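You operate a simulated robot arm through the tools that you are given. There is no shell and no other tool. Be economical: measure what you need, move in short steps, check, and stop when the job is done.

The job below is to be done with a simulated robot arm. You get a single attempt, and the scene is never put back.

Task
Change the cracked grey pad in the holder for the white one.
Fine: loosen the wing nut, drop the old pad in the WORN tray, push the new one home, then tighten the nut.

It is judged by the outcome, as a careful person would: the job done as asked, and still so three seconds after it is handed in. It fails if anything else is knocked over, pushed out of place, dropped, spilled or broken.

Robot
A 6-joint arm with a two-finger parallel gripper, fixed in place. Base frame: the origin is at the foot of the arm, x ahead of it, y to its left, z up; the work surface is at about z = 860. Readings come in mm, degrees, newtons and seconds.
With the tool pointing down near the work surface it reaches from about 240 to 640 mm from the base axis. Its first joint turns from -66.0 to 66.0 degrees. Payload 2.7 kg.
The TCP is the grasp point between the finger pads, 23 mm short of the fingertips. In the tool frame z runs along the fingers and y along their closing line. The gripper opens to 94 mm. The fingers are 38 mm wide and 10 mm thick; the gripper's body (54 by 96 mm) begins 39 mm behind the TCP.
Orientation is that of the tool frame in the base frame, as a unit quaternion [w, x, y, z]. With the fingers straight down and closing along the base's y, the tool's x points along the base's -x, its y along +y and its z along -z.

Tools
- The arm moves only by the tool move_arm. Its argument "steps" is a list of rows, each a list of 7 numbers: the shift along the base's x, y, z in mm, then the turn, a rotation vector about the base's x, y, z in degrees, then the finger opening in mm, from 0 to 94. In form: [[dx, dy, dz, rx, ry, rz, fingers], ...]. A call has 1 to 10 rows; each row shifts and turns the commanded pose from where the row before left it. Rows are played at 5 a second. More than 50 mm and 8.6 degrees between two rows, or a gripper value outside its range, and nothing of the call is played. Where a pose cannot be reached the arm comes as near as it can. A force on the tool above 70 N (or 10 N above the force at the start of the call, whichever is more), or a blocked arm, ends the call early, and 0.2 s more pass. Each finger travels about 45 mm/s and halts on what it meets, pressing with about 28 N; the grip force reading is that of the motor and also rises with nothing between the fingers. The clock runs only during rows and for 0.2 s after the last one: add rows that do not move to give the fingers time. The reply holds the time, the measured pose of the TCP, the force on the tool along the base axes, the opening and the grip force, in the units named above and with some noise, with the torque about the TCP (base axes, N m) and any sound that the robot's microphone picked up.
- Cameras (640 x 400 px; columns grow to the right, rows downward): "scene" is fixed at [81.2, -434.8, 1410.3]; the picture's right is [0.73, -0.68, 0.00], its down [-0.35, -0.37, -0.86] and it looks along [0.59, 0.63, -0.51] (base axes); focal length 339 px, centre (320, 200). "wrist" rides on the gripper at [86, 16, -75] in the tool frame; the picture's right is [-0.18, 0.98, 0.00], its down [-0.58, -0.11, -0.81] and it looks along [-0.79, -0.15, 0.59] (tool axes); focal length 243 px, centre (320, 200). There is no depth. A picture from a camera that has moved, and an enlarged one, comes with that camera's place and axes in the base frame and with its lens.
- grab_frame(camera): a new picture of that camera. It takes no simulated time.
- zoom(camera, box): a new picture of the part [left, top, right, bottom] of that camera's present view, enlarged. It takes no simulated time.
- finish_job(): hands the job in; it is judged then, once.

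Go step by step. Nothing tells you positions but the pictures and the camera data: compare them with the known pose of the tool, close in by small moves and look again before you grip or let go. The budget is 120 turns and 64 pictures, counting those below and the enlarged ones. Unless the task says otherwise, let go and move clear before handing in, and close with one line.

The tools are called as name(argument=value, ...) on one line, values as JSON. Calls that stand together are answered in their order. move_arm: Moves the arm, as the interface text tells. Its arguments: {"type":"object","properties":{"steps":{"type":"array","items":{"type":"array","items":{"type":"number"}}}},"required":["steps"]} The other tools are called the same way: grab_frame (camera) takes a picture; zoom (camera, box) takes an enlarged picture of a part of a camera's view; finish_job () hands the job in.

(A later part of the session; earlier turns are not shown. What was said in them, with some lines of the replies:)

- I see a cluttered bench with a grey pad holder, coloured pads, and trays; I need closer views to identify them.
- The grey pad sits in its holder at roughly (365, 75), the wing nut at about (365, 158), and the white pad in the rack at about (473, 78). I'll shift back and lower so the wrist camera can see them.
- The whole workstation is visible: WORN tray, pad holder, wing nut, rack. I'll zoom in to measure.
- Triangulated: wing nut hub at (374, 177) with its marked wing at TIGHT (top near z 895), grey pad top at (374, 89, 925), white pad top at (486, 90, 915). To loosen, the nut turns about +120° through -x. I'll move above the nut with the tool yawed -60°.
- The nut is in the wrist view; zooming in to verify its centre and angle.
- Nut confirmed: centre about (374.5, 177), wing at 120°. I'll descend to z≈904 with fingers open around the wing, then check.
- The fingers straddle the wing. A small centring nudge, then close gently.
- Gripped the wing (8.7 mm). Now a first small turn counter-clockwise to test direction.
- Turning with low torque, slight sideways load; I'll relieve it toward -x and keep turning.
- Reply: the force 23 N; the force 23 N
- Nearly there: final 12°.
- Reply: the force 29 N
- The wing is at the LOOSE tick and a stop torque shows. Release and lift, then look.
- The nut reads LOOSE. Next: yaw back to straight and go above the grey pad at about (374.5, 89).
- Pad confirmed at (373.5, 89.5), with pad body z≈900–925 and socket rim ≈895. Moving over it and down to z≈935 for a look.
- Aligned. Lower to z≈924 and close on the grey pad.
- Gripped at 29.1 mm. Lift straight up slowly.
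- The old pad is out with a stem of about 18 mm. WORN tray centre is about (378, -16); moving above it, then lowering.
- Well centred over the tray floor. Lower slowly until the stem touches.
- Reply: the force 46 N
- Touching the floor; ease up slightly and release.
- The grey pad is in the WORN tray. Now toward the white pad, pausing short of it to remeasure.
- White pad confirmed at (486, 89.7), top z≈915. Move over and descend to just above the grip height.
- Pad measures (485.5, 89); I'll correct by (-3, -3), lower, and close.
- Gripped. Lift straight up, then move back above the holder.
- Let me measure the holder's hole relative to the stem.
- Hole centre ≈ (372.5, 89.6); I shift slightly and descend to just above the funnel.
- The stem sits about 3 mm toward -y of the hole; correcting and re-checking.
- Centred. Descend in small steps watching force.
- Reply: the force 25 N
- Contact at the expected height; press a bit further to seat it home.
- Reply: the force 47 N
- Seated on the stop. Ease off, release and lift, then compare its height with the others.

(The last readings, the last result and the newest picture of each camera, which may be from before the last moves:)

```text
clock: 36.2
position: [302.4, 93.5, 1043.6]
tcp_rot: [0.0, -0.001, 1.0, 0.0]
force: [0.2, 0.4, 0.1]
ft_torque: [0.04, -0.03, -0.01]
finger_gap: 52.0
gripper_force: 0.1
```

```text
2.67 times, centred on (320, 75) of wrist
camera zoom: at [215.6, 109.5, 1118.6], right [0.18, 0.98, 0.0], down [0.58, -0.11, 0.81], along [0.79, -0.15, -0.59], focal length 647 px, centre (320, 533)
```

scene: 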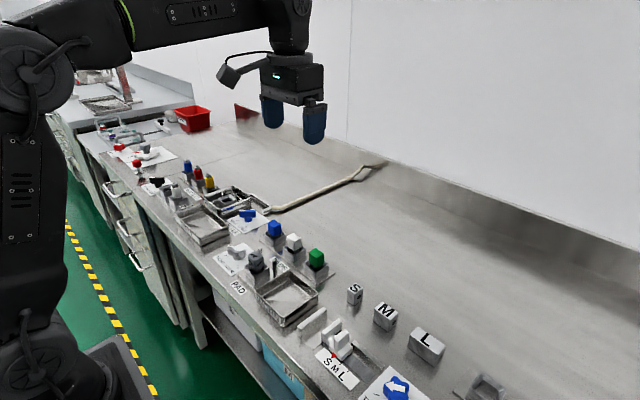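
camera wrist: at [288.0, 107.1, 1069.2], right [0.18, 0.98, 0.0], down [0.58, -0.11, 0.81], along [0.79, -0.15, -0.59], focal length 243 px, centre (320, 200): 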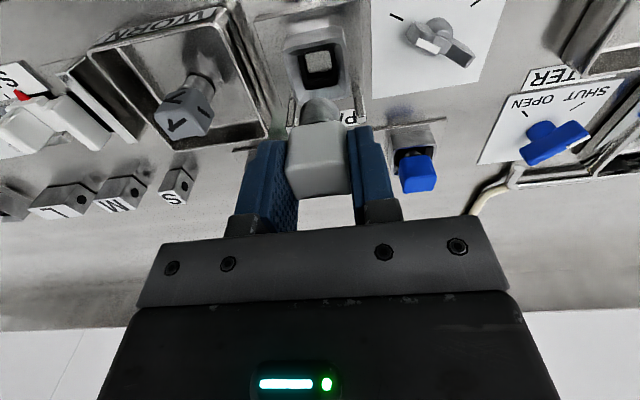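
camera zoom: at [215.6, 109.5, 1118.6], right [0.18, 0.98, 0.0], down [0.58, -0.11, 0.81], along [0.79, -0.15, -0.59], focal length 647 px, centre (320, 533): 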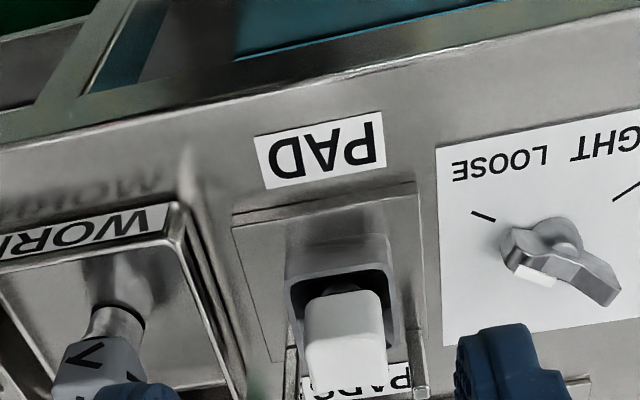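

The white pad sits exactly where the grey one did. Now back over the wing nut with yaw +60° to tighten.

move_arm(steps=[[9, 10.4, -4, 0, 0, 7.5, 52], [9, 10.4, -4, 0, 0, 7.5, 52], [9, 10.4, -4, 0, 0, 7.5, 52], [9, 10.4, -4, 0, 0, 7.5, 52], [9, 10.4, -4, 0, 0, 7.5, 52], [9, 10.4, -4, 0, 0, 7.5, 52], [9, 10.4, -4, 0, 0, 7.5, 52], [9.5, 10.4, -4, 0, 0, 7.5, 46], [0, 0, 0, 0, 0, 0, 40]])

zoom(camera="wrist", box=[240, 0, 400, 100])

```text
clock: 38.2
position: [377.9, 175.1, 1010.4]
tcp_rot: [0.001, -0.501, 0.865, 0.0]
force: [-0.4, 0.2, -0.6]
ft_torque: [-0.01, -0.01, 0.0]
finger_gap: 39.9
gripper_force: 0.1
```

```text
4.00 times, centred on (320, 50) of wrist
camera zoom: at [320.4, 108.1, 1084.6], right [-0.76, 0.65, 0.0], down [0.38, 0.45, 0.81], along [0.52, 0.61, -0.59], focal length 970 px, centre (320, 800)
```

zoom: 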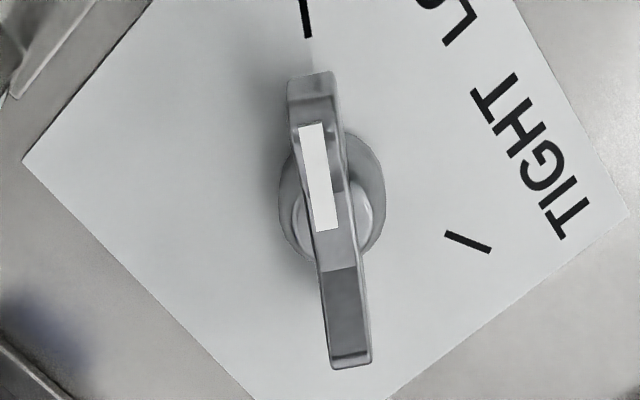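

Nut centre is about (375, 176) from here; shift (-2, +1.5), descend.

move_arm(steps=[[-2, 1.5, -36, 0, 0, 0, 40], [0, 0, -36, 0, 0, 0, 40], [0, 0, -36, 0, 0, 0, 40], [0, 0, 0, 0, 0, 0, 40]])

grab_frame(camera="wrist")

```text
clock: 39.2
position: [373.7, 175.7, 901.8]
tcp_rot: [0.0, -0.5, 0.866, 0.001]
force: [-0.6, 0.1, 0.7]
ft_torque: [-0.02, 0.02, -0.04]
finger_gap: 40.1
gripper_force: 0.1
```

```text
20 pictures are left
camera wrist: at [317.8, 107.4, 976.1], right [-0.76, 0.65, 0.0], down [0.38, 0.45, 0.81], along [0.53, 0.61, -0.59], focal length 243 px, centre (320, 200)
```

wrist: 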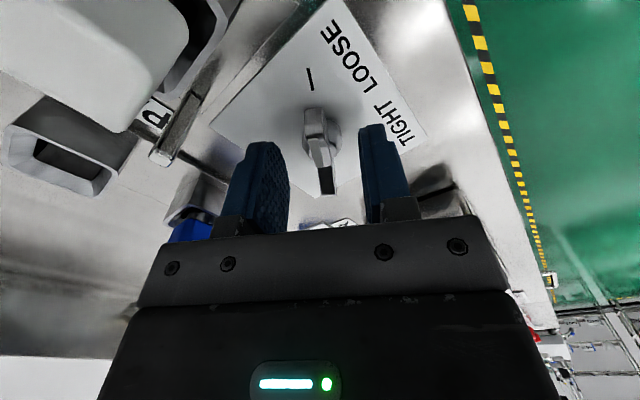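

Straddling the wing. Close, then begin turning clockwise.

move_arm(steps=[[0.8, 0.7, 0, 0, 0, 0, 30], [0, 0, 0, 0, 0, 0, 18], [0, 0, 0, 0, 0, 0, 6], [0, 0, 0, 0, 0, 0, 4], [0, 0, 0, 0, 0, 0, 4], [0, 0, 0, 0, 0, -6, 4], [0, 0, 0, 0, 0, -6, 4], [0, 0, 0, 0, 0, -6, 4]])

```text
clock: 41.0
position: [375.0, 176.7, 903.4]
tcp_rot: [-0.001, -0.358, 0.934, 0.001]
force: [-23.9, 22.1, -6.6]
ft_torque: [0.84, -0.58, 0.0]
finger_gap: 9.0
gripper_force: 44.9
```

Turning; relieve the sideways load (-x, +y) and continue.

move_arm(steps=[[-1, 1, -0.4, 0, 0, -6, 4], [0, 0, 0, 0, 0, -6, 4], [0, 0, 0, 0, 0, -6, 4], [0, 0, 0, 0, 0, -6, 4]])

```text
clock: 42.0
position: [374.4, 176.5, 902.3]
tcp_rot: [0.0, -0.155, 0.988, -0.001]
force: [-18.7, 14.1, 8.2]
ft_torque: [-0.2, 1.53, 0.0]
finger_gap: 8.8
gripper_force: 44.7
```

move_arm(steps=[[-0.9, 0.7, 0.3, 0, 0, -6, 4], [0, 0, 0, 0, 0, -6, 4], [0, 0, 0, 0, 0, -6, 4], [0, 0, 0, 0, 0, -6, 4]])

```text
clock: 43.0
position: [374.5, 176.9, 901.4]
tcp_rot: [0.001, 0.053, 0.999, 0.001]
force: [9.5, 6.6, -24.4]
ft_torque: [0.01, -0.22, 0.04]
finger_gap: 9.0
gripper_force: 45.2
```

move_arm(steps=[[0.4, 0.3, -1, 0, 0, -6, 4], [0, 0, 0, 0, 0, -6, 4], [0, 0, 0, 0, 0, -6, 4], [0, 0, 0, 0, 0, -6, 4]])

```text
clock: 44.0
position: [374.7, 177.4, 900.9]
tcp_rot: [0.001, 0.26, 0.966, 0.0]
force: [-11.5, -1.7, 22.1]
ft_torque: [-0.65, -0.74, 0.0]
finger_gap: 8.8
gripper_force: 45.1
```

move_arm(steps=[[-0.5, 0, 0.8, 0, 0, -6, 4], [0, 0, 0, 0, 0, -6, 4], [0, 0, 0, 0, 0, -6, 4], [0, 0, 0, 0, 0, -6, 4]])

```text
clock: 45.0
position: [374.5, 177.6, 900.4]
tcp_rot: [0.002, 0.455, 0.89, 0.002]
force: [7.2, -14.2, 19.7]
ft_torque: [0.49, 0.68, -0.05]
finger_gap: 8.8
gripper_force: 45.2
```

Last degrees to TIGHT, pressing slightly into the stop.

move_arm(steps=[[0.2, -0.5, 0.7, 0, 0, -4, 4], [0, 0, 0, 0, 0, -2, 4], [0, 0, 0, 0, 0, -1.5, 4], [0, 0, 0, 0, 0, 0, 4]])

zoom(camera="wrist", box=[220, 20, 420, 145])

```text
clock: 46.0
position: [376.0, 177.1, 901.2]
tcp_rot: [0.001, 0.51, 0.86, -0.001]
force: [18.8, -3.7, -15.3]
ft_torque: [-0.52, -0.62, 1.2]
finger_gap: 8.9
gripper_force: 45.3
```

```text
3.20 times, centred on (320, 82) of wrist
camera zoom: at [347.9, 260.7, 976.5], right [0.95, 0.31, 0.0], down [0.18, -0.56, 0.81], along [0.25, -0.77, -0.59], focal length 776 px, centre (320, 576)
```

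zoom: 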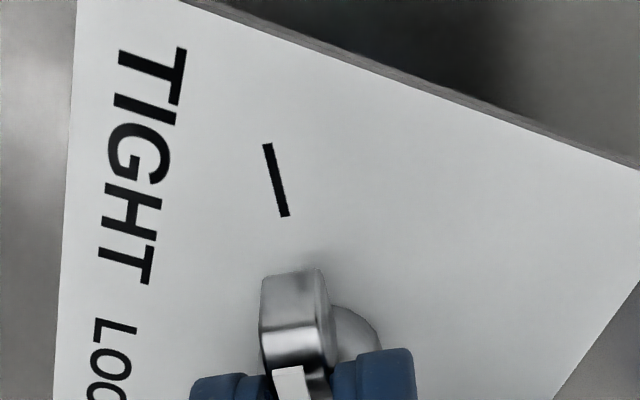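

Stop torque of 1.2 N·m at the TIGHT mark, so the nut is tight. Release, lift, and inspect everything.

move_arm(steps=[[0, 0, 0, 0, 0, 0, 20], [0, 0, 0, 0, 0, 0, 40], [0, 0, 0, 0, 0, 0, 40], [0, 0, 30, 0, 0, 0, 40], [0, 0, 45, 0, 0, 0, 40], [0, 0, 45, 0, 0, 0, 40], [0, 0, 45, 0, 0, 0, 40], [0, 0, 0, 0, 0, 0, 40]])

zoom(camera="wrist", box=[220, 0, 420, 125])

zoom(camera="scene", box=[200, 210, 360, 310])

grab_frame(camera="scene")

```text
clock: 47.8
position: [374.4, 177.7, 1070.1]
tcp_rot: [0.001, 0.511, 0.859, 0.0]
force: [-0.1, -0.2, 0.8]
ft_torque: [-0.01, 0.01, 0.02]
finger_gap: 40.1
gripper_force: 0.1
```

```text
3.20 times, centred on (320, 62) of wrist
camera zoom: at [347.0, 261.3, 1145.1], right [0.95, 0.31, 0.0], down [0.18, -0.56, 0.81], along [0.25, -0.77, -0.59], focal length 776 px, centre (320, 640)
```

zoom: 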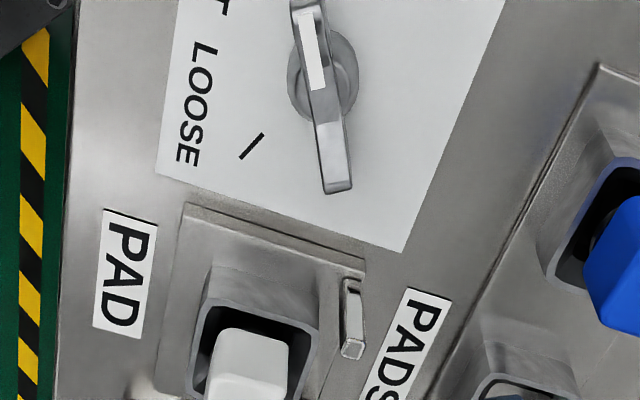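

```text
4.00 times, centred on (280, 260) of scene
camera zoom: at [81.2, -434.8, 1410.3], right [0.73, -0.68, 0.0], down [-0.35, -0.37, -0.86], along [0.59, 0.63, -0.51], focal length 1355 px, centre (480, -40)
```

zoom: 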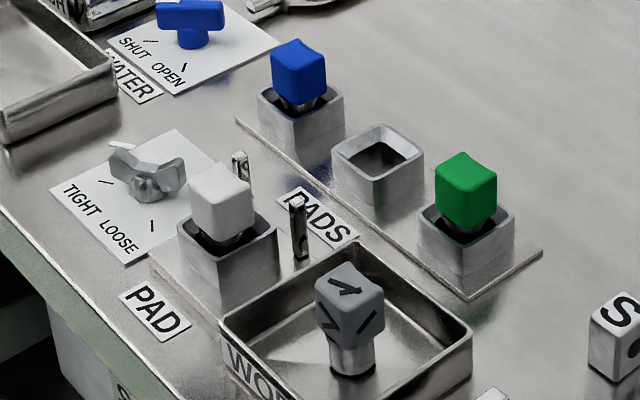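

```text
16 pictures are left
```

scene: 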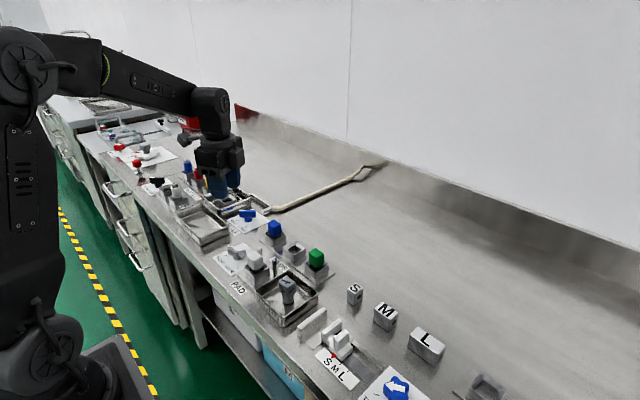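

The nut is back at its original TIGHT position, the white pad is seated in the holder, and the grey pad stands in the WORN tray. Everything else is undisturbed and the arm is clear, so I'm handing in.

finish_job()

```text
The job is handed in.
```

The white pad is pushed home in the holder with the wing nut tightened back to TIGHT, and the cracked grey pad is in the WORN tray.
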